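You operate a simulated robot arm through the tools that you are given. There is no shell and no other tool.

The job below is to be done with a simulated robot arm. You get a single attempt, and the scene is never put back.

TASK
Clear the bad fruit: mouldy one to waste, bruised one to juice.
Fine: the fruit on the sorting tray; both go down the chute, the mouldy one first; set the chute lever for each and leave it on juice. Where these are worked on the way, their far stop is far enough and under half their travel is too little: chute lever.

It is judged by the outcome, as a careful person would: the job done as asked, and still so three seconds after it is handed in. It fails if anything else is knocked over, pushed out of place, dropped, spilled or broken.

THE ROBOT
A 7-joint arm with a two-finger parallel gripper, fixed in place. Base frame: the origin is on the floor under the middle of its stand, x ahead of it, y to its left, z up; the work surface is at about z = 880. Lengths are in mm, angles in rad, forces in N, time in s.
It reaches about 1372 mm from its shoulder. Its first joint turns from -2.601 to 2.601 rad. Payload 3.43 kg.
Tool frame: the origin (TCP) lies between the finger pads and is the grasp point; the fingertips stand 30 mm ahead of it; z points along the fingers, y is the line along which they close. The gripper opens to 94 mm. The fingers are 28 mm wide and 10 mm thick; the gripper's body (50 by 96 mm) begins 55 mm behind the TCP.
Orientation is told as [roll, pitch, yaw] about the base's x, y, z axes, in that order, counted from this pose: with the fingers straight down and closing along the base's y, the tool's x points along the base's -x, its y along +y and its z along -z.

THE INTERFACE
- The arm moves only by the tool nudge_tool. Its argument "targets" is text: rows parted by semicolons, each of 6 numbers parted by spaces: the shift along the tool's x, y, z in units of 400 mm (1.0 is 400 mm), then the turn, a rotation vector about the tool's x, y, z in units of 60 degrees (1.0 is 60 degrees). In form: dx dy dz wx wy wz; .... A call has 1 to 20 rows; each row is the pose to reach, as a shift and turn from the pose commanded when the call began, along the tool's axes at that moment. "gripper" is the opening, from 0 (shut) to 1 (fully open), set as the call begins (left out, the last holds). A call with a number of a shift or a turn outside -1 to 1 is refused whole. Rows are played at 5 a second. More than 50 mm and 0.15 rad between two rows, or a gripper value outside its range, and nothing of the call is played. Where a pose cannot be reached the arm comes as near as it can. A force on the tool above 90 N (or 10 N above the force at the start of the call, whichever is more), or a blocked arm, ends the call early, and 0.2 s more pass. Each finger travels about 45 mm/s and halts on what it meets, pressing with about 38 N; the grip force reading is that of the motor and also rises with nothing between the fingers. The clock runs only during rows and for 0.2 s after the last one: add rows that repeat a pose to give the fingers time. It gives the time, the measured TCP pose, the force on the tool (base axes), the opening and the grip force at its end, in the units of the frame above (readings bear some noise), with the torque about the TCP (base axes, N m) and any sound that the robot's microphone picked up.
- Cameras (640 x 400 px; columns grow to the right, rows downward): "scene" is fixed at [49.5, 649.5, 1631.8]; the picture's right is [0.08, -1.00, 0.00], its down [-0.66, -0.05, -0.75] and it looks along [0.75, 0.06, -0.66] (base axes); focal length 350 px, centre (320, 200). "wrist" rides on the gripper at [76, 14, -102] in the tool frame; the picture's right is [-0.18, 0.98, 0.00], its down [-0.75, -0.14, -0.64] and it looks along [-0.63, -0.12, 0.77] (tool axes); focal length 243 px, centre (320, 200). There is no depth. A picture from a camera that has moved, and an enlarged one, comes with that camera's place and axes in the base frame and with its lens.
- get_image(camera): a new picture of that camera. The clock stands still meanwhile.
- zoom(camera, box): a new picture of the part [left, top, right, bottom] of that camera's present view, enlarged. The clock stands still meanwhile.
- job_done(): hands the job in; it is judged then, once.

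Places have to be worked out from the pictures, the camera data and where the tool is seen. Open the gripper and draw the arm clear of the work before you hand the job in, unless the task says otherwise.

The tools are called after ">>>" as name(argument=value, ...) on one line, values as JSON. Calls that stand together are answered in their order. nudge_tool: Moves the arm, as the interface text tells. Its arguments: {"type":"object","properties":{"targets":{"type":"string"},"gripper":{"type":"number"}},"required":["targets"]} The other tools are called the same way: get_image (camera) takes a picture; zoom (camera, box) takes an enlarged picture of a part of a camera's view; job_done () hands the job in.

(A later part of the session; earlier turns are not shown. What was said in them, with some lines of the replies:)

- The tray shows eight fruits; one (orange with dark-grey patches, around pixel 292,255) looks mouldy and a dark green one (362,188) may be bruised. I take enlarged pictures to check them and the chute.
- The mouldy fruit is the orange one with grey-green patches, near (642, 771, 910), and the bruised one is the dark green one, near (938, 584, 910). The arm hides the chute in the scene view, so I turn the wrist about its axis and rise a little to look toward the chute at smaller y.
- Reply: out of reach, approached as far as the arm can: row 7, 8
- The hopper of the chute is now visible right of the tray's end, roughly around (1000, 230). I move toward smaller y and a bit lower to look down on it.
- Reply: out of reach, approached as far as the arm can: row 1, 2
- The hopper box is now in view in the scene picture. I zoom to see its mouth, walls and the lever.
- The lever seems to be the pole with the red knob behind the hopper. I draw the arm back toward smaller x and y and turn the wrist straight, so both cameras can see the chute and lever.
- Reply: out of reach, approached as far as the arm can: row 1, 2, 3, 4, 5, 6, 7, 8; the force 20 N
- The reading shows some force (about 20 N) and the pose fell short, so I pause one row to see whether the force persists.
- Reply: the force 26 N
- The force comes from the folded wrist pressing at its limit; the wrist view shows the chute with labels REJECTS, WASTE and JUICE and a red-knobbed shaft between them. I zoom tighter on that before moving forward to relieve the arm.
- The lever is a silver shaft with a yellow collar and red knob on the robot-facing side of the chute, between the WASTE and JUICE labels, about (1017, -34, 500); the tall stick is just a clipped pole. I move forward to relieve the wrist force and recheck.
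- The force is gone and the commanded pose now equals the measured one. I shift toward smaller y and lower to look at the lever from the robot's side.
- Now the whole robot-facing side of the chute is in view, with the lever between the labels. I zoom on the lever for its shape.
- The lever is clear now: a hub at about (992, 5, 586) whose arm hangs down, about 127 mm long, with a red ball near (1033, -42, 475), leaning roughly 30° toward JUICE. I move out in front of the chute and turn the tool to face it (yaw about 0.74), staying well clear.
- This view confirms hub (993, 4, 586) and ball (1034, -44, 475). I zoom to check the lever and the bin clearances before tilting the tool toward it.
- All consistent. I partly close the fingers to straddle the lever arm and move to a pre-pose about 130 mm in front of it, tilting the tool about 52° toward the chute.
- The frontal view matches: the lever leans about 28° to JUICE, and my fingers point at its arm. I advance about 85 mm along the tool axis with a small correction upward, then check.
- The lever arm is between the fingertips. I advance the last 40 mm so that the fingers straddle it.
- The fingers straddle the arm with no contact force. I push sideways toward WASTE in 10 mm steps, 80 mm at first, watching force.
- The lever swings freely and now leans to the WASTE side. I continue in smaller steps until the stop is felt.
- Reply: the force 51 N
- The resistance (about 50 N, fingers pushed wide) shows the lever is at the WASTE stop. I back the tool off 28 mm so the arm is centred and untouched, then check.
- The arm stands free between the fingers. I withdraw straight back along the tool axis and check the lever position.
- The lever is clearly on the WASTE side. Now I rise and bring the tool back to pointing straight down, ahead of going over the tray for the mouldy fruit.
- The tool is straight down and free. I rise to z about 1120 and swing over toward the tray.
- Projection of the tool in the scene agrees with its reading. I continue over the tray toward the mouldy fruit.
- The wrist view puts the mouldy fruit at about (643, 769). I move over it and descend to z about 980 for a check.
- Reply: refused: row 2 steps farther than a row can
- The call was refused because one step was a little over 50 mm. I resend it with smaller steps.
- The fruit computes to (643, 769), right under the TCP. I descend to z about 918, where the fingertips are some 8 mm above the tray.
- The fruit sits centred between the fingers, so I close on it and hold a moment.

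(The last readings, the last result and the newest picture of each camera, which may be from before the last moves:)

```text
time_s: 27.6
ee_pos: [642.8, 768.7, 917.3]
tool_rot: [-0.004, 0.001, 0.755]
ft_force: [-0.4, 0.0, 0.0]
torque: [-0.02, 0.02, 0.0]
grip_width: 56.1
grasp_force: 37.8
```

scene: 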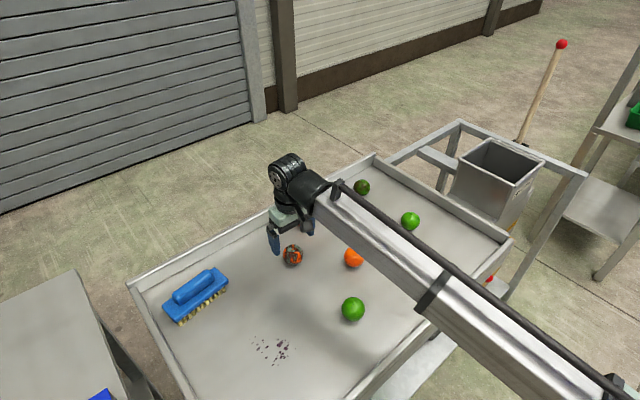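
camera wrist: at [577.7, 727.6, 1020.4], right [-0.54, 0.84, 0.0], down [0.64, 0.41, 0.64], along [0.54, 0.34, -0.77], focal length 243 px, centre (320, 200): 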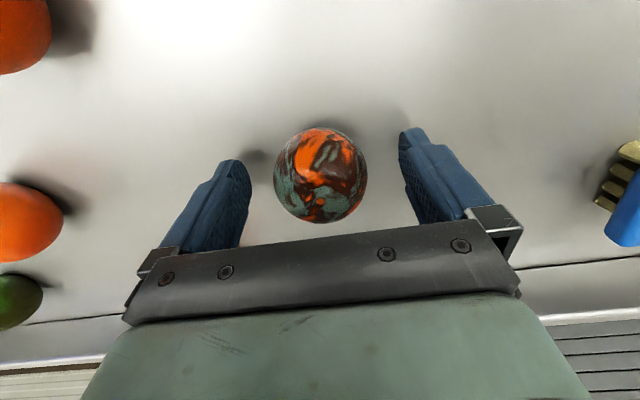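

Gripped at 56 mm with about 38 N. I lift straight up 180 mm.

>>> nudge_tool(targets="0 0 -0.05 0 0 0; 0 0 -0.14 0 0 0; 0 0 -0.24 0 0 0; 0 0 -0.34 0 0 0; 0 0 -0.45 0 0 0")

>>> get_image(camera="wrist")

>>> get_image(camera="scene")

```text
time_s: 28.8
ee_pos: [641.9, 769.3, 1098.5]
tool_rot: [-0.002, 0.001, 0.753]
ft_force: [0.5, -0.7, -1.0]
torque: [0.01, 0.03, 0.01]
grip_width: 56.1
grasp_force: 37.9
```

```text
taken
camera wrist: at [577.8, 728.9, 1201.4], right [-0.54, 0.84, 0.0], down [0.64, 0.42, 0.64], along [0.54, 0.34, -0.77], focal length 243 px, centre (320, 200)
```

wrist: 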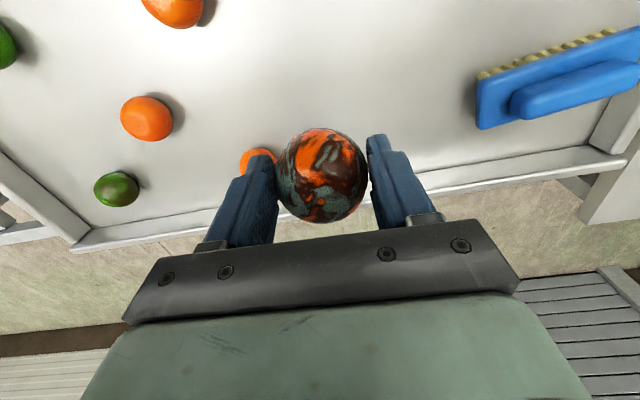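

```text
taken
```

scene: 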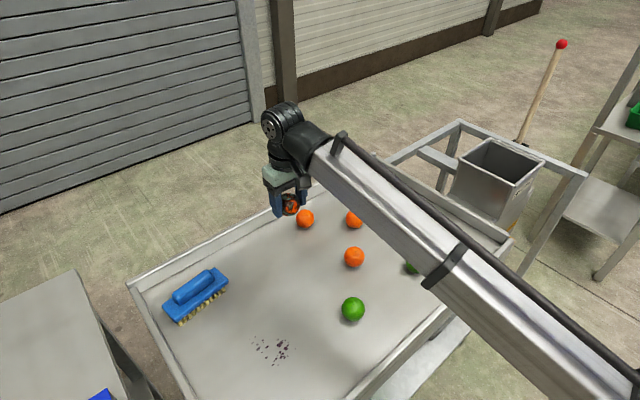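

The mouldy fruit is held firmly. I carry it over the tray at z about 1105 toward the hopper, first leg.

>>> nudge_tool(targets="0.0402 -0.0977 -0.003 0 0 0; 0.0803 -0.1954 -0.006 0 0 0; 0.1205 -0.2931 -0.009 0 0 0; 0.1607 -0.3908 -0.012 0 0 0; 0.2009 -0.4885 -0.015 0 0 0; 0.241 -0.5862 -0.018 0 0 0; 0.2812 -0.6839 -0.021 0 0 0; 0.3214 -0.7816 -0.024 0 0 0; 0.3615 -0.8793 -0.025 0 0 0; 0.4017 -0.977 -0.025 0 0 0")

>>> get_image(camera="wrist")

```text
time_s: 31.0
ee_pos: [792.1, 373.3, 1110.3]
tool_rot: [-0.004, 0.001, 0.753]
ft_force: [-0.1, 0.0, -0.4]
torque: [-0.03, 0.01, 0.0]
grip_width: 56.2
grasp_force: 38.1
```

```text
taken
camera wrist: at [727.2, 332.7, 1212.5], right [-0.54, 0.84, 0.0], down [0.64, 0.42, 0.64], along [0.54, 0.34, -0.77], focal length 243 px, centre (320, 200)
```

wrist: 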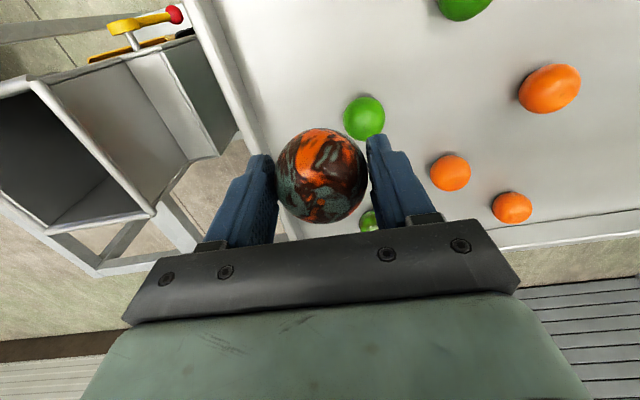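

From here the hopper corners compute to about (950, 114) and (1082, 252), so its centre is near (1086, 114, 940); the lever still points to WASTE. I carry the fruit to above the near half of the mouth at (1058, 86).

>>> nudge_tool(targets="0.0005 -0.1087 0 0 0 0; 0.001 -0.2173 0 0 0 0; 0.0015 -0.326 0.01 0 0 0; 0.002 -0.4347 0.02 0 0 0; 0.0025 -0.5433 0.03 0 0 0; 0.003 -0.652 0.045 0 0 0; 0.0035 -0.7607 0.06 0 0 0; 0.004 -0.8693 0.075 0 0 0; 0.005 -0.978 0.0875 0 0 0")

>>> get_image(camera="wrist")

>>> get_image(camera="scene")

```text
time_s: 33.0
ee_pos: [1059.4, 87.5, 1076.5]
tool_rot: [-0.004, 0.002, 0.757]
ft_force: [1.0, 0.6, -0.8]
torque: [-0.02, 0.0, -0.04]
grip_width: 56.3
grasp_force: 37.8
```

```text
taken
camera wrist: at [994.2, 46.8, 1179.2], right [-0.54, 0.84, 0.0], down [0.64, 0.42, 0.64], along [0.54, 0.34, -0.77], focal length 243 px, centre (320, 200)
```

wrist: 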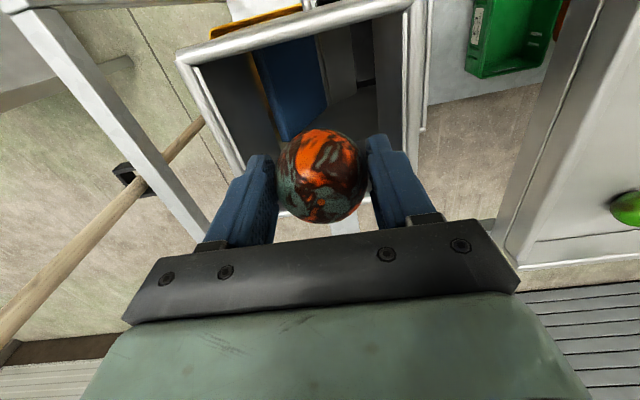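

```text
taken
```

scene: 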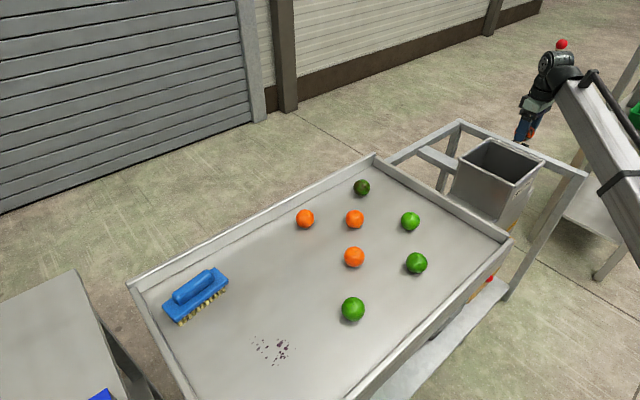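

The drop point projects inside the mouth, about 57 mm from the near wall and centred between the sides. I lower to z about 972, keeping the fingertips just above the rim.

>>> nudge_tool(targets="0 0 0.07 0 0 0; 0 0 0.14 0 0 0; 0 0 0.2 0 0 0; 0 0 0.26 0 0 0")

>>> get_image(camera="wrist")

>>> zoom(camera="scene", box=[440, 60, 620, 220])

```text
time_s: 34.0
ee_pos: [1059.0, 87.0, 970.6]
tool_rot: [-0.002, 0.001, 0.754]
ft_force: [-0.5, -0.3, -0.4]
torque: [0.02, 0.01, -0.03]
grip_width: 56.0
grasp_force: 37.7
```

```text
taken
camera wrist: at [994.4, 46.6, 1074.2], right [-0.54, 0.84, 0.0], down [0.64, 0.42, 0.64], along [0.54, 0.34, -0.77], focal length 243 px, centre (320, 200)
```

wrist: 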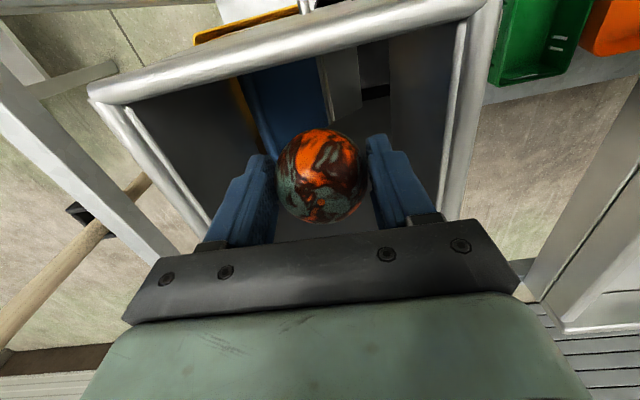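

```text
2.50 times, centred on (530, 140) of scene
camera zoom: at [49.5, 649.5, 1631.8], right [0.08, -1.0, 0.0], down [-0.66, -0.05, -0.75], along [0.75, 0.06, -0.66], focal length 876 px, centre (-205, 350)
```

zoom: 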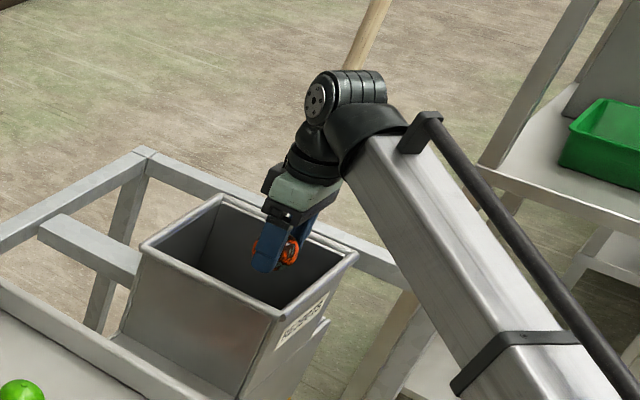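

The fruit is held within the hopper mouth, and the blue flap inside blocks the JUICE side. I open the gripper to drop it.

>>> nudge_tool(targets="0 0 0 0 0 0; 0 0 0 0 0 0; 0 0 0 0 0 0; 0 0 0 0 0 0; 0 0 0 0 0 0; 0 0 0 0 0 0", gripper=1.0)

>>> get_image(camera="wrist")

```text
time_s: 35.4
ee_pos: [1058.8, 86.6, 971.2]
tool_rot: [-0.002, 0.0, 0.754]
ft_force: [0.2, -0.1, 0.1]
torque: [-0.01, -0.02, 0.02]
grip_width: 93.9
grasp_force: 0.0
```

```text
taken
camera wrist: at [994.5, 46.6, 1074.4], right [-0.54, 0.84, 0.0], down [0.64, 0.42, 0.64], along [0.54, 0.34, -0.77], focal length 243 px, centre (320, 200)
```

wrist: 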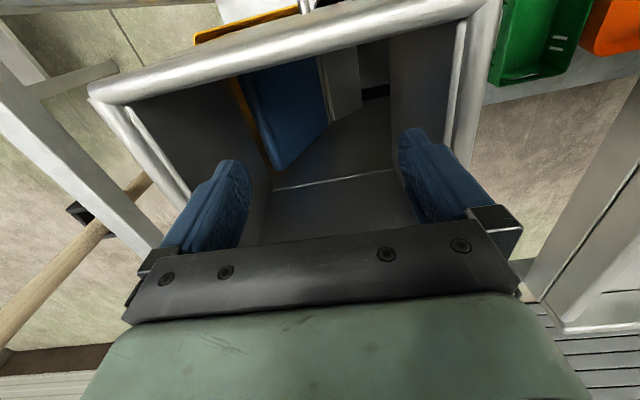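

The fruit has fallen out of sight. I zoom into the hopper to see that it isn't stuck inside, then plan to raise.

>>> zoom(camera="wrist", box=[180, 0, 480, 240])

>>> get_image(camera="scene")

```text
1.67 times, centred on (330, 120) of wrist
camera zoom: at [994.5, 46.6, 1074.4], right [-0.54, 0.84, 0.0], down [0.64, 0.42, 0.64], along [0.54, 0.34, -0.77], focal length 404 px, centre (303, 333)
```

zoom: 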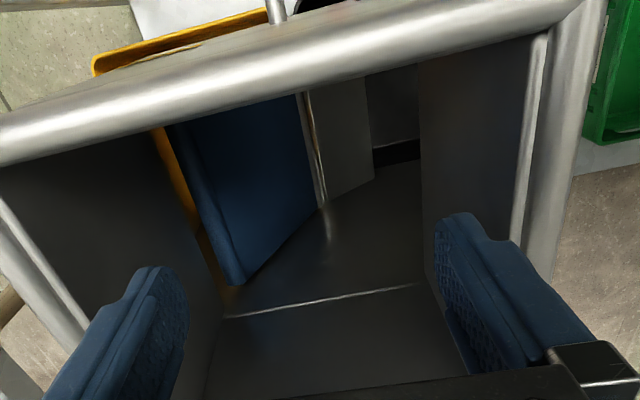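

```text
taken
```

scene: 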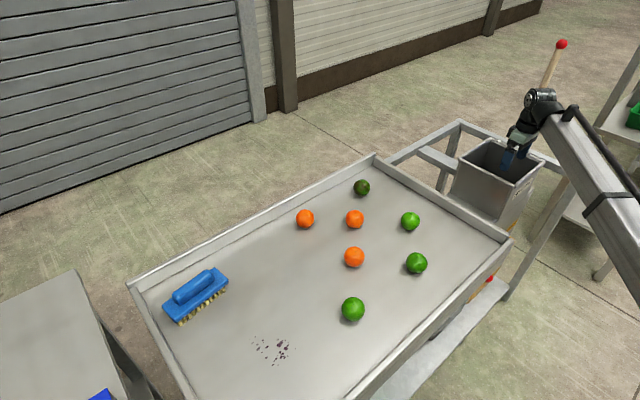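

Nothing is left in the hopper, so the fruit went down. I raise the tool, back out toward the robot, and come down in front of the chute to work the lever.

>>> nudge_tool(targets="0 0 -0.11 0 0 0; 0 0 -0.22 0 0 0; 0 0 -0.30 0 0 0; 0.1 0.005 -0.34 0 0 0; 0.21 0.011 -0.34 0 0 0; 0.32 0.017 -0.32 0 0 0; 0.43 0.023 -0.29 0 0 0; 0.54 0.029 -0.25 0 0 0; 0.651 0.035 -0.2 0 0 0; 0.651 0.035 -0.1 0 0 0; 0.651 0.035 0 0 0 0; 0.651 0.035 0.1 0 0 0")

>>> get_image(camera="wrist")

```text
time_s: 38.0
ee_pos: [860.1, -79.6, 932.0]
tool_rot: [-0.003, -0.001, 0.755]
ft_force: [-0.8, -0.4, 0.7]
torque: [-0.02, -0.05, -0.01]
grip_width: 94.0
grasp_force: 0.1
```

```text
taken
camera wrist: at [795.5, -121.1, 1033.9], right [-0.54, 0.84, 0.0], down [0.64, 0.42, 0.64], along [0.54, 0.34, -0.77], focal length 243 px, centre (320, 200)
```

wrist: 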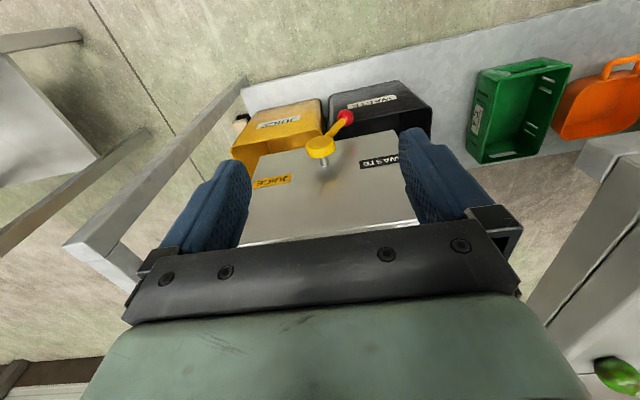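

The lever still points to WASTE. I repeat the tilted approach to the pre-pose in front of it with the fingers set to straddle.

>>> nudge_tool(targets="-0.0113 0 0.0927 0 -0.102 0; -0.0226 0 0.1853 0 -0.204 0; -0.0339 0 0.278 0 -0.306 0; -0.0452 0 0.3707 0 -0.4076 0; -0.0565 0 0.4633 0 -0.5094 0; -0.0678 0 0.556 0 -0.6113 0; -0.0791 0 0.6487 0 -0.7132 0; -0.0904 0 0.7413 0 -0.815 0; -0.1017 -0.004 0.834 0 -0.917 0; -0.1017 -0.004 0.834 0 -0.917 0", gripper=0.55)

>>> get_image(camera="wrist")

```text
time_s: 40.2
ee_pos: [892.0, -56.1, 598.1]
tool_rot: [-0.007, -0.96, 0.758]
ft_force: [0.3, 0.8, -0.3]
torque: [0.02, 0.01, 0.02]
grip_width: 51.7
grasp_force: 0.0
```

```text
taken
camera wrist: at [789.6, -132.0, 594.0], right [-0.6, 0.79, 0.15], down [0.02, -0.16, 0.99], along [0.8, 0.59, 0.08], focal length 243 px, centre (320, 200)
```

wrist: 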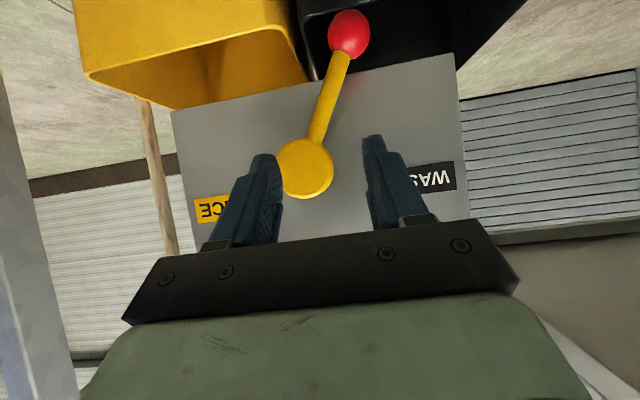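

I advance 133 mm along the tool axis to the same straddle position I withdrew from.

>>> nudge_tool(targets="-0.003 0.005 0.07 0 0 0; -0.006 0.01 0.14 0 0 0; -0.006 0.01 0.21 0 0 0; -0.006 0.01 0.275 0 0 0; -0.006 0.01 0.333 0 0 0")

>>> get_image(camera="wrist")

```text
time_s: 41.4
ee_pos: [970.0, 22.2, 522.8]
tool_rot: [-0.004, -0.961, 0.758]
ft_force: [-0.6, 1.2, -0.6]
torque: [0.02, 0.0, -0.02]
grip_width: 51.9
grasp_force: 0.0
```

```text
taken
camera wrist: at [867.6, -52.9, 519.6], right [-0.6, 0.79, 0.15], down [0.03, -0.16, 0.99], along [0.8, 0.59, 0.08], focal length 243 px, centre (320, 200)
```

wrist: 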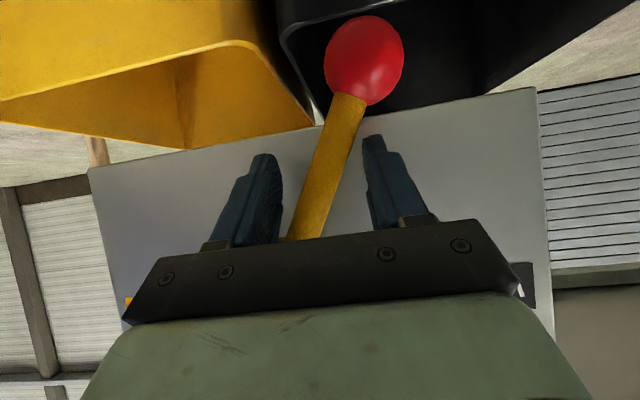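

The lever arm is between the fingers again. I push toward JUICE: 70 mm first.

>>> nudge_tool(targets="0 -0.025 0 0 0 0; 0 -0.05 0 0 0 0; 0 -0.075 0 0 0 0; 0 -0.1 0 0 0 0; 0 -0.125 0 0 0 0; 0 -0.15 0 0 0 0; 0 -0.175 0 0 0 0")

>>> get_image(camera="wrist")

```text
time_s: 43.0
ee_pos: [1017.0, -27.2, 523.1]
tool_rot: [-0.006, -0.957, 0.759]
ft_force: [-4.4, 2.7, -2.6]
torque: [0.0, -0.12, 0.07]
grip_width: 54.6
grasp_force: 2.4
```

```text
taken
camera wrist: at [914.5, -104.3, 520.0], right [-0.6, 0.79, 0.15], down [0.03, -0.16, 0.99], along [0.8, 0.59, 0.08], focal length 243 px, centre (320, 200)
```

wrist: 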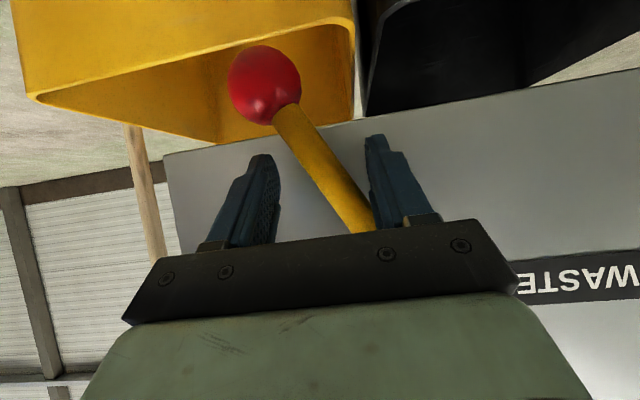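

The ball is back where it was originally on the JUICE side and the force begins to rise. I push a bit further to confirm the stop.

>>> nudge_tool(targets="0 -0.0125 0 0 0 0; 0 -0.025 0 0 0 0; 0 -0.0375 0 0 0 0")

>>> get_image(camera="wrist")

```text
time_s: 43.8
ee_pos: [1024.4, -35.6, 523.2]
tool_rot: [0.001, -0.957, 0.766]
ft_force: [-36.5, 23.7, -8.7]
torque: [-0.92, -0.58, 0.31]
grip_width: 76.0
grasp_force: 21.1
```

```text
taken
camera wrist: at [922.9, -113.0, 520.2], right [-0.6, 0.78, 0.15], down [0.03, -0.16, 0.99], along [0.8, 0.6, 0.07], focal length 243 px, centre (320, 200)
```

wrist: 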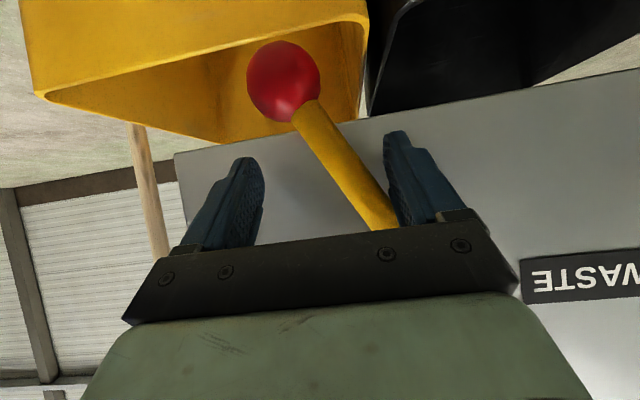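

The lever is hard against the JUICE stop. I back off 24 mm to free it, then withdraw along the tool axis.

>>> nudge_tool(targets="0 0.015 0 0 0 0; 0 0.03 0 0 0 0; 0 0.045 0 0 0 0; 0 0.06 0 0 0 0; 0 0.06 0 0 0 0")

>>> get_image(camera="wrist")

```text
time_s: 45.0
ee_pos: [1011.5, -21.8, 525.1]
tool_rot: [-0.007, -0.961, 0.757]
ft_force: [-0.2, 0.5, 0.0]
torque: [0.03, -0.02, 0.02]
grip_width: 51.8
grasp_force: 0.1
```

```text
taken
camera wrist: at [909.5, -98.4, 521.3], right [-0.59, 0.79, 0.15], down [0.02, -0.16, 0.99], along [0.8, 0.59, 0.08], focal length 243 px, centre (320, 200)
```

wrist: 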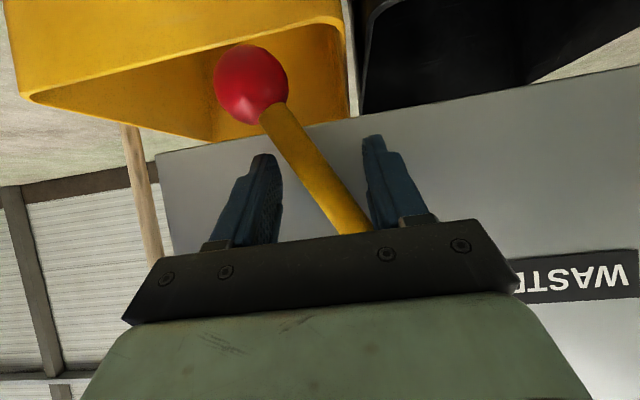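

The lever is free and rests on JUICE. I withdraw straight back.

>>> nudge_tool(targets="0 0 -0.08 0 0 0; 0 0 -0.16 0 0 0; 0 0 -0.24 0 0 0; 0 0 -0.33 0 0 0")

>>> get_image(camera="wrist")

```text
time_s: 46.0
ee_pos: [931.2, -94.5, 599.3]
tool_rot: [-0.007, -0.961, 0.759]
ft_force: [-0.2, -0.6, -0.2]
torque: [0.0, 0.04, 0.02]
grip_width: 51.7
grasp_force: 0.0
```

```text
taken
camera wrist: at [829.7, -170.8, 596.9], right [-0.6, 0.79, 0.15], down [0.03, -0.16, 0.99], along [0.8, 0.59, 0.08], focal length 243 px, centre (320, 200)
```

wrist: 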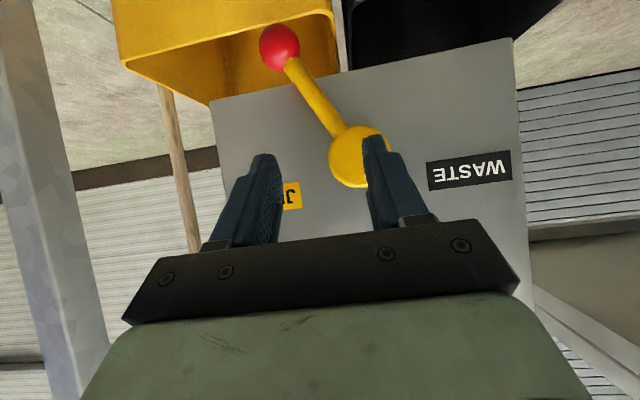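

The lever points to JUICE. I take an enlarged look into the WASTE bin to see whether the mouldy fruit is there.

>>> zoom(camera="wrist", box=[330, 0, 530, 100])

>>> zoom(camera="wrist", box=[100, 0, 360, 120])

```text
3.20 times, centred on (430, 50) of wrist
camera zoom: at [829.7, -170.8, 596.9], right [-0.6, 0.79, 0.15], down [0.03, -0.16, 0.99], along [0.8, 0.59, 0.08], focal length 776 px, centre (-32, 680)
```

zoom: 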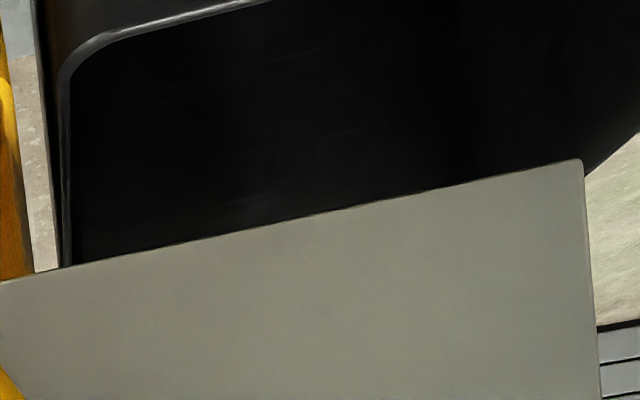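

```text
2.46 times, centred on (230, 60) of wrist
camera zoom: at [829.7, -170.8, 596.9], right [-0.6, 0.79, 0.15], down [0.03, -0.16, 0.99], along [0.8, 0.59, 0.08], focal length 597 px, centre (542, 545)
```

zoom: 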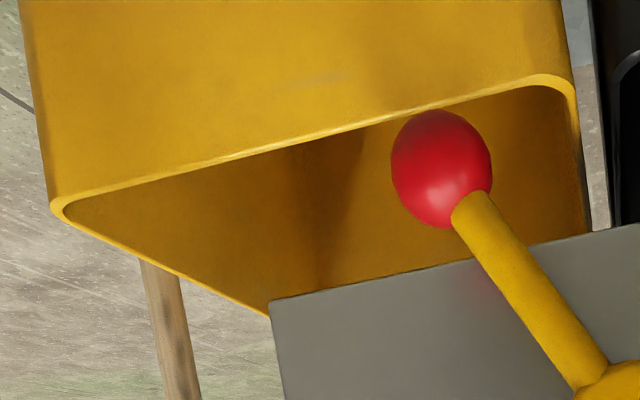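

The bins' bottoms can't be seen from here, but the hopper was empty. I rise and straighten the tool again, on the way to the bruised fruit.

>>> nudge_tool(targets="-0.0685 0.0161 -0.0624 0 0.102 0; -0.137 0.0323 -0.1248 0 0.204 0; -0.2054 0.0484 -0.1873 0 0.306 0; -0.2739 0.0646 -0.2497 0 0.4076 0; -0.3424 0.0807 -0.3121 0 0.5094 0; -0.4109 0.0969 -0.3745 0 0.6113 0; -0.4793 0.113 -0.437 0 0.7132 0; -0.5478 0.1292 -0.4994 0 0.815 0; -0.6163 0.1453 -0.5618 0 0.917 0", gripper=1.0)

```text
time_s: 48.0
ee_pos: [861.4, -82.3, 931.7]
tool_rot: [-0.004, 0.005, 0.752]
ft_force: [0.2, 0.2, -0.1]
torque: [0.0, 0.01, -0.02]
grip_width: 94.0
grasp_force: 0.1
```

Straight down again. I repeat the rise and swing toward the tray.

>>> nudge_tool(targets="0 0 -0.1125 0 0 0; 0 0 -0.225 0 0 0; -0.0342 0.0365 -0.325 0 0 0; -0.0854 0.0913 -0.4125 0 0 0; -0.1537 0.1643 -0.4625 0 0 0; -0.2305 0.2465 -0.475 0 0 0; -0.3017 0.3408 -0.475 0 0 0; -0.3745 0.437 -0.475 0 0 0; -0.4474 0.5331 -0.475 0 0 0; -0.5202 0.6293 -0.475 0 0 0")

```text
time_s: 50.2
ee_pos: [841.7, 245.2, 1118.7]
tool_rot: [-0.004, 0.0, 0.755]
ft_force: [-0.9, -0.4, -0.9]
torque: [0.01, 0.0, 0.05]
grip_width: 94.0
grasp_force: 0.0
```

I continue over the tray's right edge toward the bruised fruit, lowering gradually to z about 1040.

>>> nudge_tool(targets="-0.082 0.0516 0.02 0 0 0; -0.1639 0.1032 0.045 0 0 0; -0.2459 0.1548 0.08 0 0 0; -0.3278 0.2064 0.12 0 0 0; -0.4098 0.258 0.16 0 0 0; -0.4917 0.3096 0.1975 0 0 0")

>>> get_image(camera="wrist")

>>> get_image(camera="scene")

```text
time_s: 51.6
ee_pos: [897.7, 470.8, 1039.7]
tool_rot: [-0.003, 0.0, 0.753]
ft_force: [-0.4, -0.3, -0.1]
torque: [0.0, -0.04, -0.01]
grip_width: 94.3
grasp_force: 0.0
```

```text
taken
camera wrist: at [833.8, 430.2, 1141.7], right [-0.54, 0.84, 0.0], down [0.64, 0.41, 0.64], along [0.54, 0.34, -0.77], focal length 243 px, centre (320, 200)
```

wrist: 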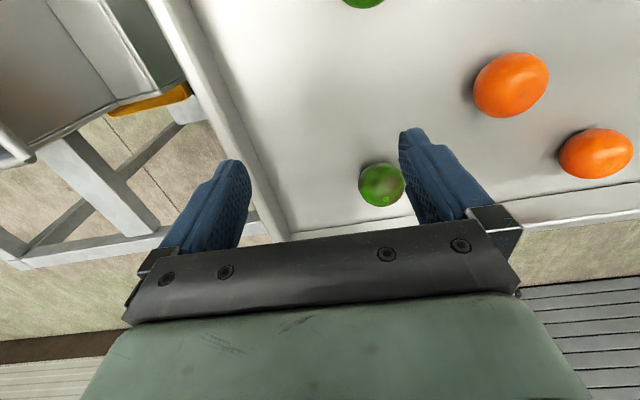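

```text
taken
```

scene: 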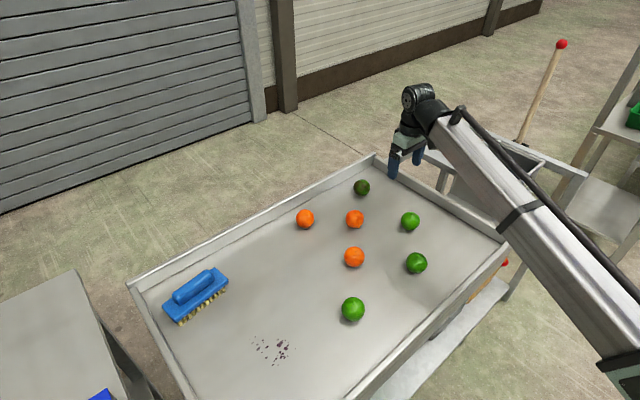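

The bruised fruit computes to (938, 583). I move over it to z about 985.

>>> nudge_tool(targets="-0.0664 0.0338 0.025 0 0 0; -0.1328 0.0675 0.055 0 0 0; -0.1992 0.1013 0.095 0 0 0; -0.2656 0.135 0.1375 0 0 0; -0.2656 0.135 0.1375 0 0 0")

>>> get_image(camera="wrist")

>>> get_image(camera="scene")

```text
time_s: 52.8
ee_pos: [939.3, 582.3, 983.9]
tool_rot: [-0.004, -0.002, 0.755]
ft_force: [-0.8, 0.0, -0.5]
torque: [-0.05, 0.0, 0.0]
grip_width: 94.0
grasp_force: 0.0
```

```text
taken
camera wrist: at [874.6, 542.3, 1086.9], right [-0.54, 0.84, 0.0], down [0.64, 0.42, 0.64], along [0.54, 0.34, -0.77], focal length 243 px, centre (320, 200)
```

wrist: 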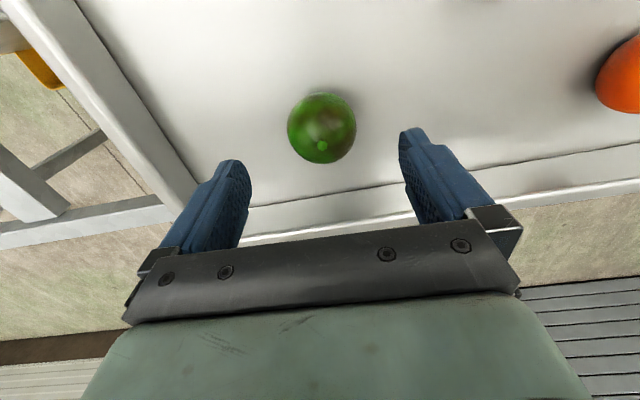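

```text
taken
```

scene: 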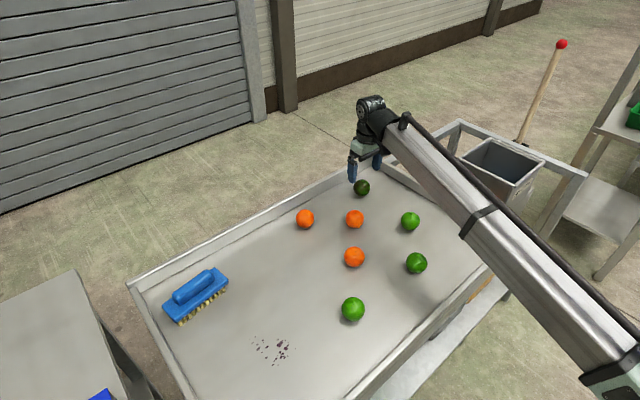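

The fruit is right under the tool and its brown bruise is visible. I descend to z about 918.

>>> nudge_tool(targets="-0.003 0.002 0.045 0 0 0; -0.003 0.002 0.09 0 0 0; -0.003 0.002 0.13 0 0 0; -0.003 0.002 0.163 0 0 0; -0.003 0.002 0.163 0 0 0")

>>> get_image(camera="wrist")

```text
time_s: 54.0
ee_pos: [939.6, 582.9, 918.5]
tool_rot: [-0.004, -0.001, 0.753]
ft_force: [-0.4, -0.7, 0.4]
torque: [0.03, 0.01, 0.01]
grip_width: 94.2
grasp_force: 0.1
```

```text
taken
camera wrist: at [874.8, 542.3, 1022.1], right [-0.54, 0.84, 0.0], down [0.64, 0.41, 0.64], along [0.54, 0.34, -0.77], focal length 243 px, centre (320, 200)
```

wrist: 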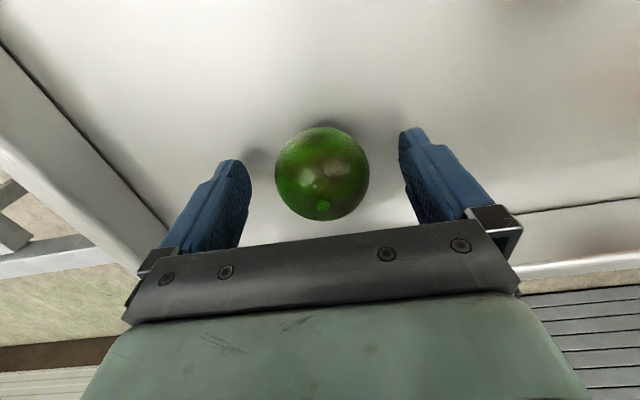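

The fruit is centred between the open fingers. I close and hold.

>>> nudge_tool(targets="0 0 0 0 0 0; 0 0 0 0 0 0; 0 0 0 0 0 0; 0 0 0 0 0 0; 0 0 0 0 0 0", gripper=0.4)

```text
time_s: 55.2
ee_pos: [940.5, 581.5, 919.7]
tool_rot: [-0.004, 0.0, 0.753]
ft_force: [-0.2, 0.5, 0.4]
torque: [0.0, 0.0, 0.01]
grip_width: 55.7
grasp_force: 38.3
```

Gripped at 56 mm. I lift and carry the fruit back over the tray's right edge.

>>> nudge_tool(targets="0 0 -0.06 0 0 0; 0 0 -0.15 0 0 0; 0.05 -0.025 -0.23 0 0 0; 0.11 -0.055 -0.29 0 0 0; 0.17 -0.087 -0.34 0 0 0; 0.2656 -0.135 -0.36 0 0 0")

>>> get_image(camera="wrist")

>>> get_image(camera="scene")

```text
time_s: 56.6
ee_pos: [898.1, 472.3, 1064.4]
tool_rot: [-0.003, 0.004, 0.755]
ft_force: [0.6, 0.4, -0.6]
torque: [-0.01, 0.02, -0.01]
grip_width: 55.7
grasp_force: 37.9
```

```text
taken
camera wrist: at [833.5, 431.2, 1166.3], right [-0.54, 0.84, 0.0], down [0.64, 0.42, 0.64], along [0.54, 0.34, -0.77], focal length 243 px, centre (320, 200)
```

wrist: 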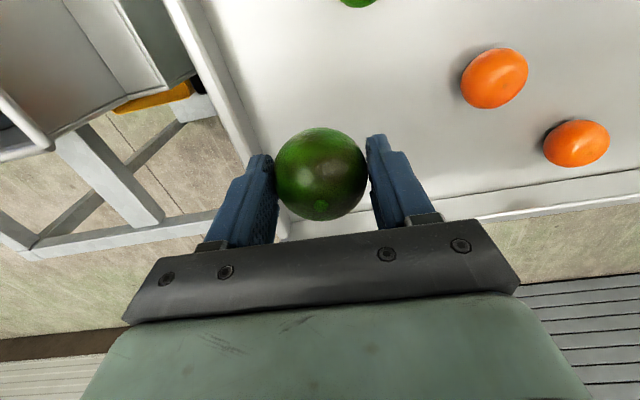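

```text
taken
```

scene: 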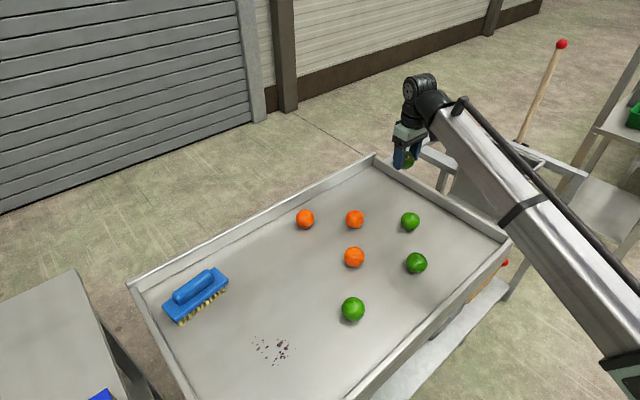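

The fruit is secure. I carry it straight to above the hopper mouth at (1059, 87, 1070).

>>> nudge_tool(targets="0.0408 -0.1086 -0.008 0 0 0; 0.0817 -0.2171 -0.015 0 0 0; 0.1225 -0.3257 -0.015 0 0 0; 0.1633 -0.4342 -0.015 0 0 0; 0.2042 -0.5428 -0.015 0 0 0; 0.245 -0.6513 -0.015 0 0 0; 0.2858 -0.7599 -0.015 0 0 0; 0.3267 -0.8684 -0.015 0 0 0; 0.3675 -0.977 -0.015 0 0 0")

>>> get_image(camera="wrist")

```text
time_s: 58.6
ee_pos: [1058.3, 87.2, 1071.4]
tool_rot: [-0.004, 0.002, 0.756]
ft_force: [-0.4, 0.4, -1.2]
torque: [-0.05, -0.01, 0.0]
grip_width: 55.8
grasp_force: 37.8
```

```text
taken
camera wrist: at [993.7, 46.7, 1173.9], right [-0.54, 0.84, 0.0], down [0.64, 0.42, 0.64], along [0.54, 0.34, -0.77], focal length 243 px, centre (320, 200)
```

wrist: 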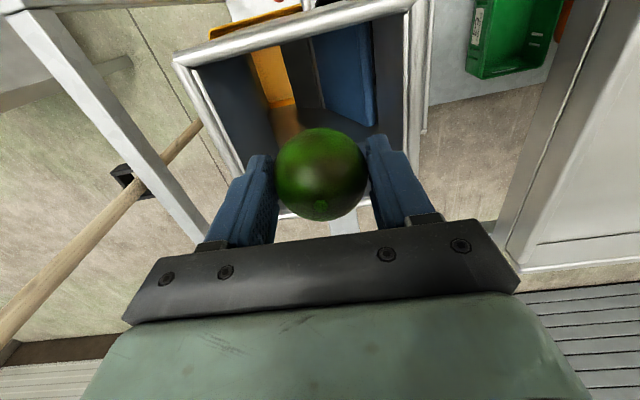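

The flap now blocks the WASTE side and the yellow juice bin is visible through the opening. I lower to z about 971 as before.

>>> nudge_tool(targets="0 0 0.07 0 0 0; 0 0 0.14 0 0 0; 0 0 0.2 0 0 0; 0 0 0.25 0 0 0")

>>> get_image(camera="wrist")

```text
time_s: 59.6
ee_pos: [1058.2, 85.8, 971.8]
tool_rot: [-0.003, 0.002, 0.755]
ft_force: [-0.5, -0.3, -0.1]
torque: [-0.01, -0.01, 0.02]
grip_width: 55.7
grasp_force: 38.4
```

```text
taken
camera wrist: at [994.4, 45.2, 1074.2], right [-0.54, 0.84, 0.0], down [0.64, 0.42, 0.64], along [0.54, 0.34, -0.77], focal length 243 px, centre (320, 200)
```

wrist: 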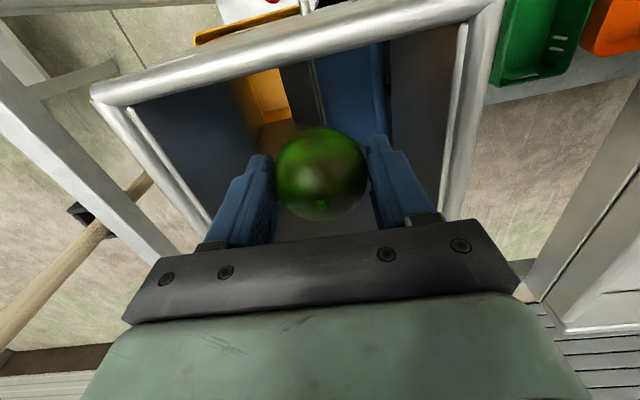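

The fruit is in the hopper mouth at the same drop position. I open the gripper to release it.

>>> nudge_tool(targets="0 0 0 0 0 0; 0 0 0 0 0 0; 0 0 0 0 0 0; 0 0 0 0 0 0; 0 0 0 0 0 0; 0 0 0 0 0 0", gripper=1.0)

>>> zoom(camera="wrist", box=[80, 0, 500, 240])

```text
time_s: 61.0
ee_pos: [1059.5, 85.6, 971.7]
tool_rot: [-0.003, 0.0, 0.753]
ft_force: [0.4, -0.9, 0.7]
torque: [0.0, 0.0, 0.0]
grip_width: 94.1
grasp_force: 0.1
```

```text
1.52 times, centred on (290, 120) of wrist
camera zoom: at [994.5, 45.3, 1074.5], right [-0.54, 0.84, 0.0], down [0.64, 0.42, 0.64], along [0.54, 0.34, -0.77], focal length 370 px, centre (366, 322)
```

zoom: 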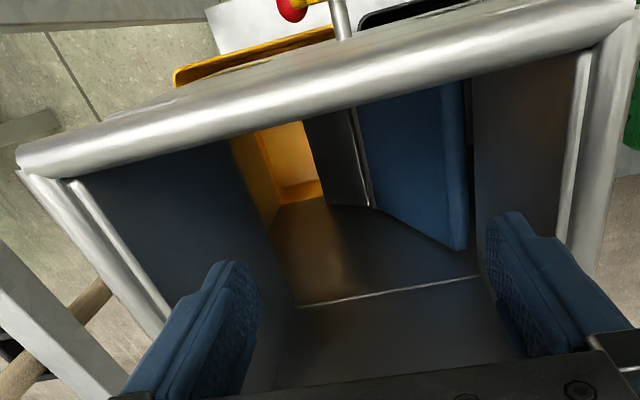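

The hopper is empty again, so the bruised fruit went down the JUICE side. I raise the tool and back it out clear of the chute.

>>> nudge_tool(targets="0 0 -0.11 0 0 0; 0 0 -0.22 0 0 0; 0 0 -0.30 0 0 0; 0.1 0.005 -0.34 0 0 0; 0.21 0.011 -0.34 0 0 0; 0.32 0.017 -0.32 0 0 0; 0.43 0.023 -0.29 0 0 0; 0.54 0.029 -0.25 0 0 0; 0.651 0.035 -0.2 0 0 0; 0.651 0.035 -0.2 0 0 0")

>>> get_image(camera="wrist")

>>> get_image(camera="scene")

>>> zoom(camera="wrist", box=[200, 60, 460, 230])

```text
time_s: 63.2
ee_pos: [860.1, -80.6, 1051.6]
tool_rot: [-0.004, 0.001, 0.754]
ft_force: [0.2, -0.1, 0.0]
torque: [0.01, 0.05, -0.01]
grip_width: 94.0
grasp_force: 0.1
```

```text
taken
camera wrist: at [794.4, -121.5, 1153.9], right [-0.54, 0.84, 0.0], down [0.64, 0.42, 0.64], along [0.54, 0.34, -0.77], focal length 243 px, centre (320, 200)
```

wrist: 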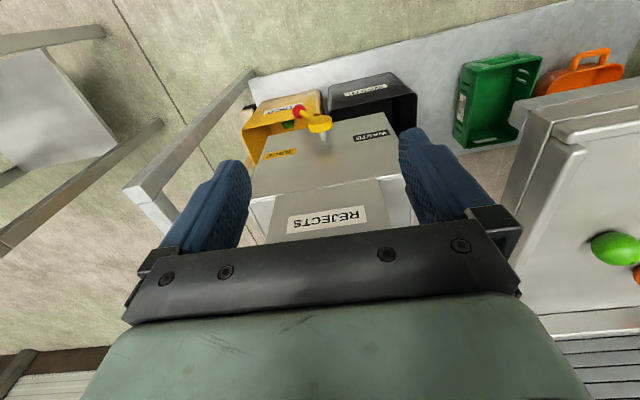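

```text
taken
```

scene: 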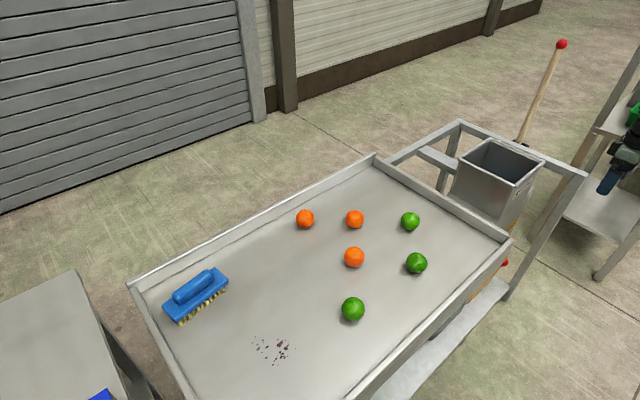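

```text
2.35 times, centred on (330, 145) of wrist
camera zoom: at [794.4, -121.5, 1153.9], right [-0.54, 0.84, 0.0], down [0.64, 0.42, 0.64], along [0.54, 0.34, -0.77], focal length 571 px, centre (296, 329)
```

zoom: 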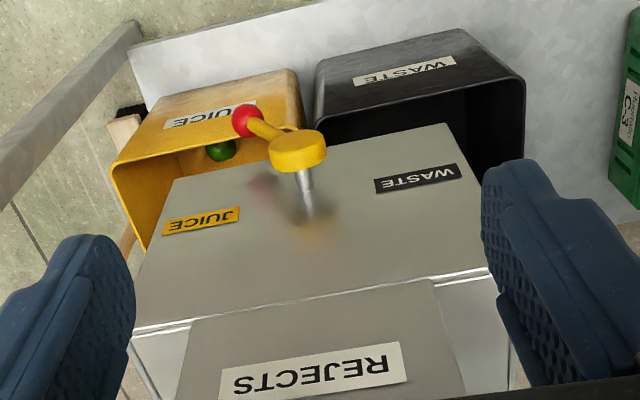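

The bruised green fruit is visible in the JUICE bin and the lever stands on JUICE. I look into the WASTE bin more closely before handing in.

>>> zoom(camera="wrist", box=[320, 60, 430, 140])

>>> zoom(camera="wrist", box=[240, 80, 340, 170])

```text
5.00 times, centred on (375, 100) of wrist
camera zoom: at [794.4, -121.5, 1153.9], right [-0.54, 0.84, 0.0], down [0.64, 0.42, 0.64], along [0.54, 0.34, -0.77], focal length 1213 px, centre (45, 700)
```

zoom: 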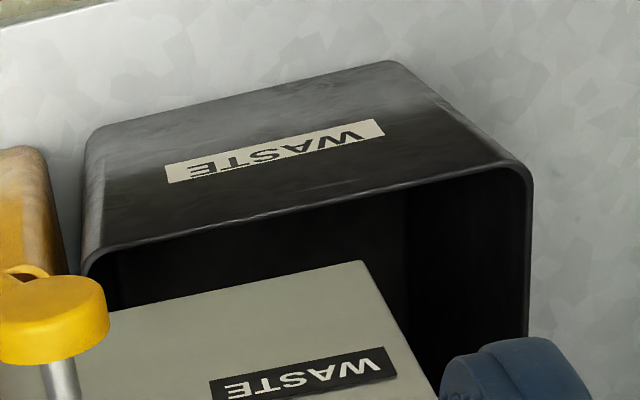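

```text
4.44 times, centred on (290, 125) of wrist
camera zoom: at [794.4, -121.5, 1153.9], right [-0.54, 0.84, 0.0], down [0.64, 0.42, 0.64], along [0.54, 0.34, -0.77], focal length 1078 px, centre (453, 533)
```

zoom: 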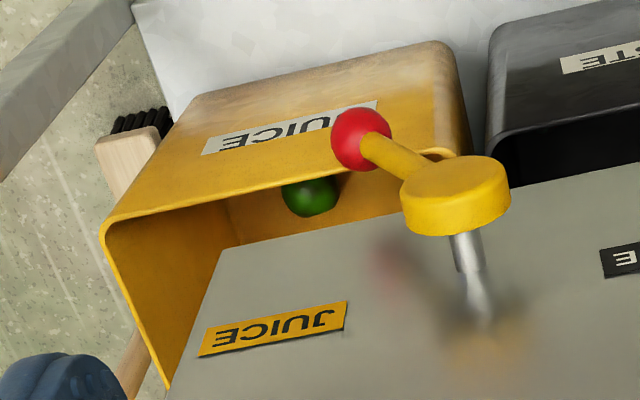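

The mouldy fruit would be hidden behind the chute from this angle. I move to a view from the other side, which is also on the way clear of the work, to check the WASTE bin.

>>> nudge_tool(targets="-0.0363 0.0688 -0.021 0 0 0.12; -0.0725 0.1377 -0.042 0 0 0.24; -0.1088 0.2065 -0.063 0 0 0.36; -0.145 0.2753 -0.083 0 0 0.48; -0.1813 0.3442 -0.104 0 0 0.6; -0.2175 0.413 -0.125 0 0 0.72")

>>> get_image(camera="wrist")

```text
time_s: 64.6
ee_pos: [809.2, 97.3, 1101.9]
tool_rot: [-0.004, -0.004, -0.004]
ft_force: [-0.3, -1.3, 0.3]
torque: [0.0, -0.03, 0.02]
grip_width: 93.9
grasp_force: 0.1
```

```text
taken
camera wrist: at [733.6, 113.3, 1203.2], right [0.19, 0.98, 0.0], down [0.75, -0.14, 0.64], along [0.63, -0.12, -0.77], focal length 243 px, centre (320, 200)
```

wrist: 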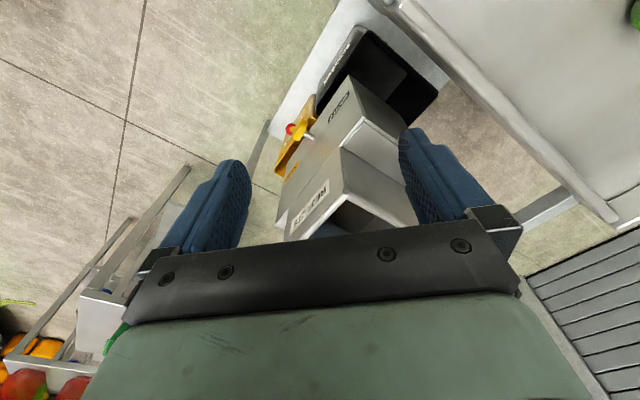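

I zoom into the dark WASTE bin from this side.

>>> zoom(camera="wrist", box=[310, 20, 450, 130])

>>> get_image(camera="scene")

```text
3.64 times, centred on (380, 75) of wrist
camera zoom: at [733.6, 113.3, 1203.2], right [0.19, 0.98, 0.0], down [0.75, -0.14, 0.64], along [0.63, -0.12, -0.77], focal length 882 px, centre (102, 654)
```

zoom: 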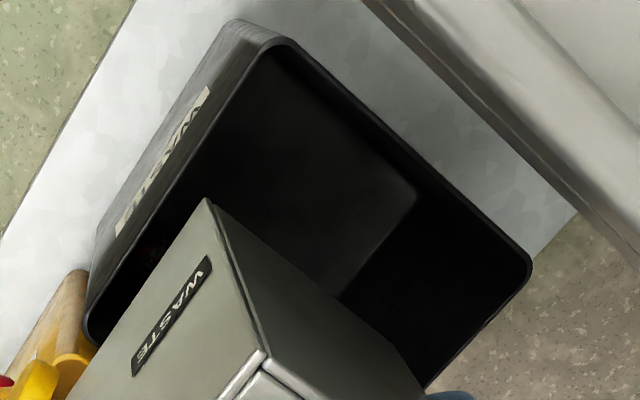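

```text
taken
```

scene: 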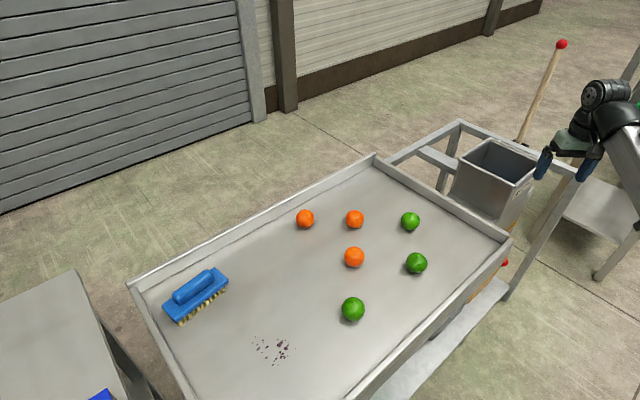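

A faint reddish shape shows in the corner of the WASTE bin. I zoom on it once more.

>>> zoom(camera="wrist", box=[326, 62, 366, 100])

```text
10.53 times, centred on (346, 81) of wrist
camera zoom: at [733.6, 113.3, 1203.2], right [0.19, 0.98, 0.0], down [0.75, -0.14, 0.64], along [0.63, -0.12, -0.77], focal length 2554 px, centre (46, 1453)
```

zoom: 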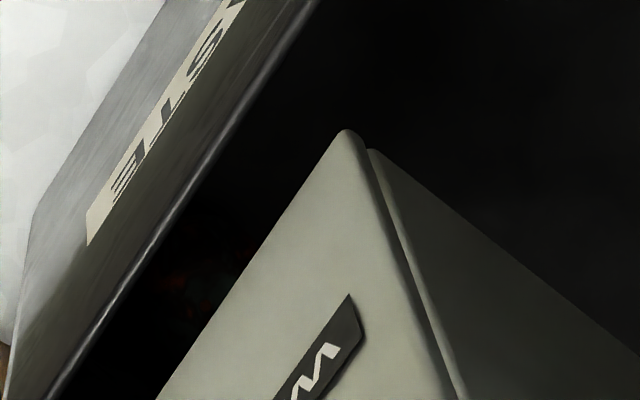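

The dark orange and grey-green mottling in the WASTE bin is the mouldy fruit. The bruised one is in the JUICE bin, the lever is on JUICE and the other six fruits haven't moved. The gripper is open and clear of the work, so I hand the job in.

>>> job_done()

```text
The job is handed in.
```

The job is handed in. Both bad fruits went down the chute, the mouldy one first.

- **Mouldy fruit:** I set the lever to its WASTE stop and dropped the fruit. The WASTE bin is dark, and all I could see was faint red and green mottling in one corner that I take to be it. The hopper was empty after the drop.
- **Bruised fruit:** I set the lever to its JUICE stop and dropped the fruit. It is visible in the JUICE bin.
- **How it was left:** The lever is still on JUICE. The other six fruits and the brush looked unmoved in the last scene picture. The gripper is open, and the arm is drawn back above and in front of the chute.
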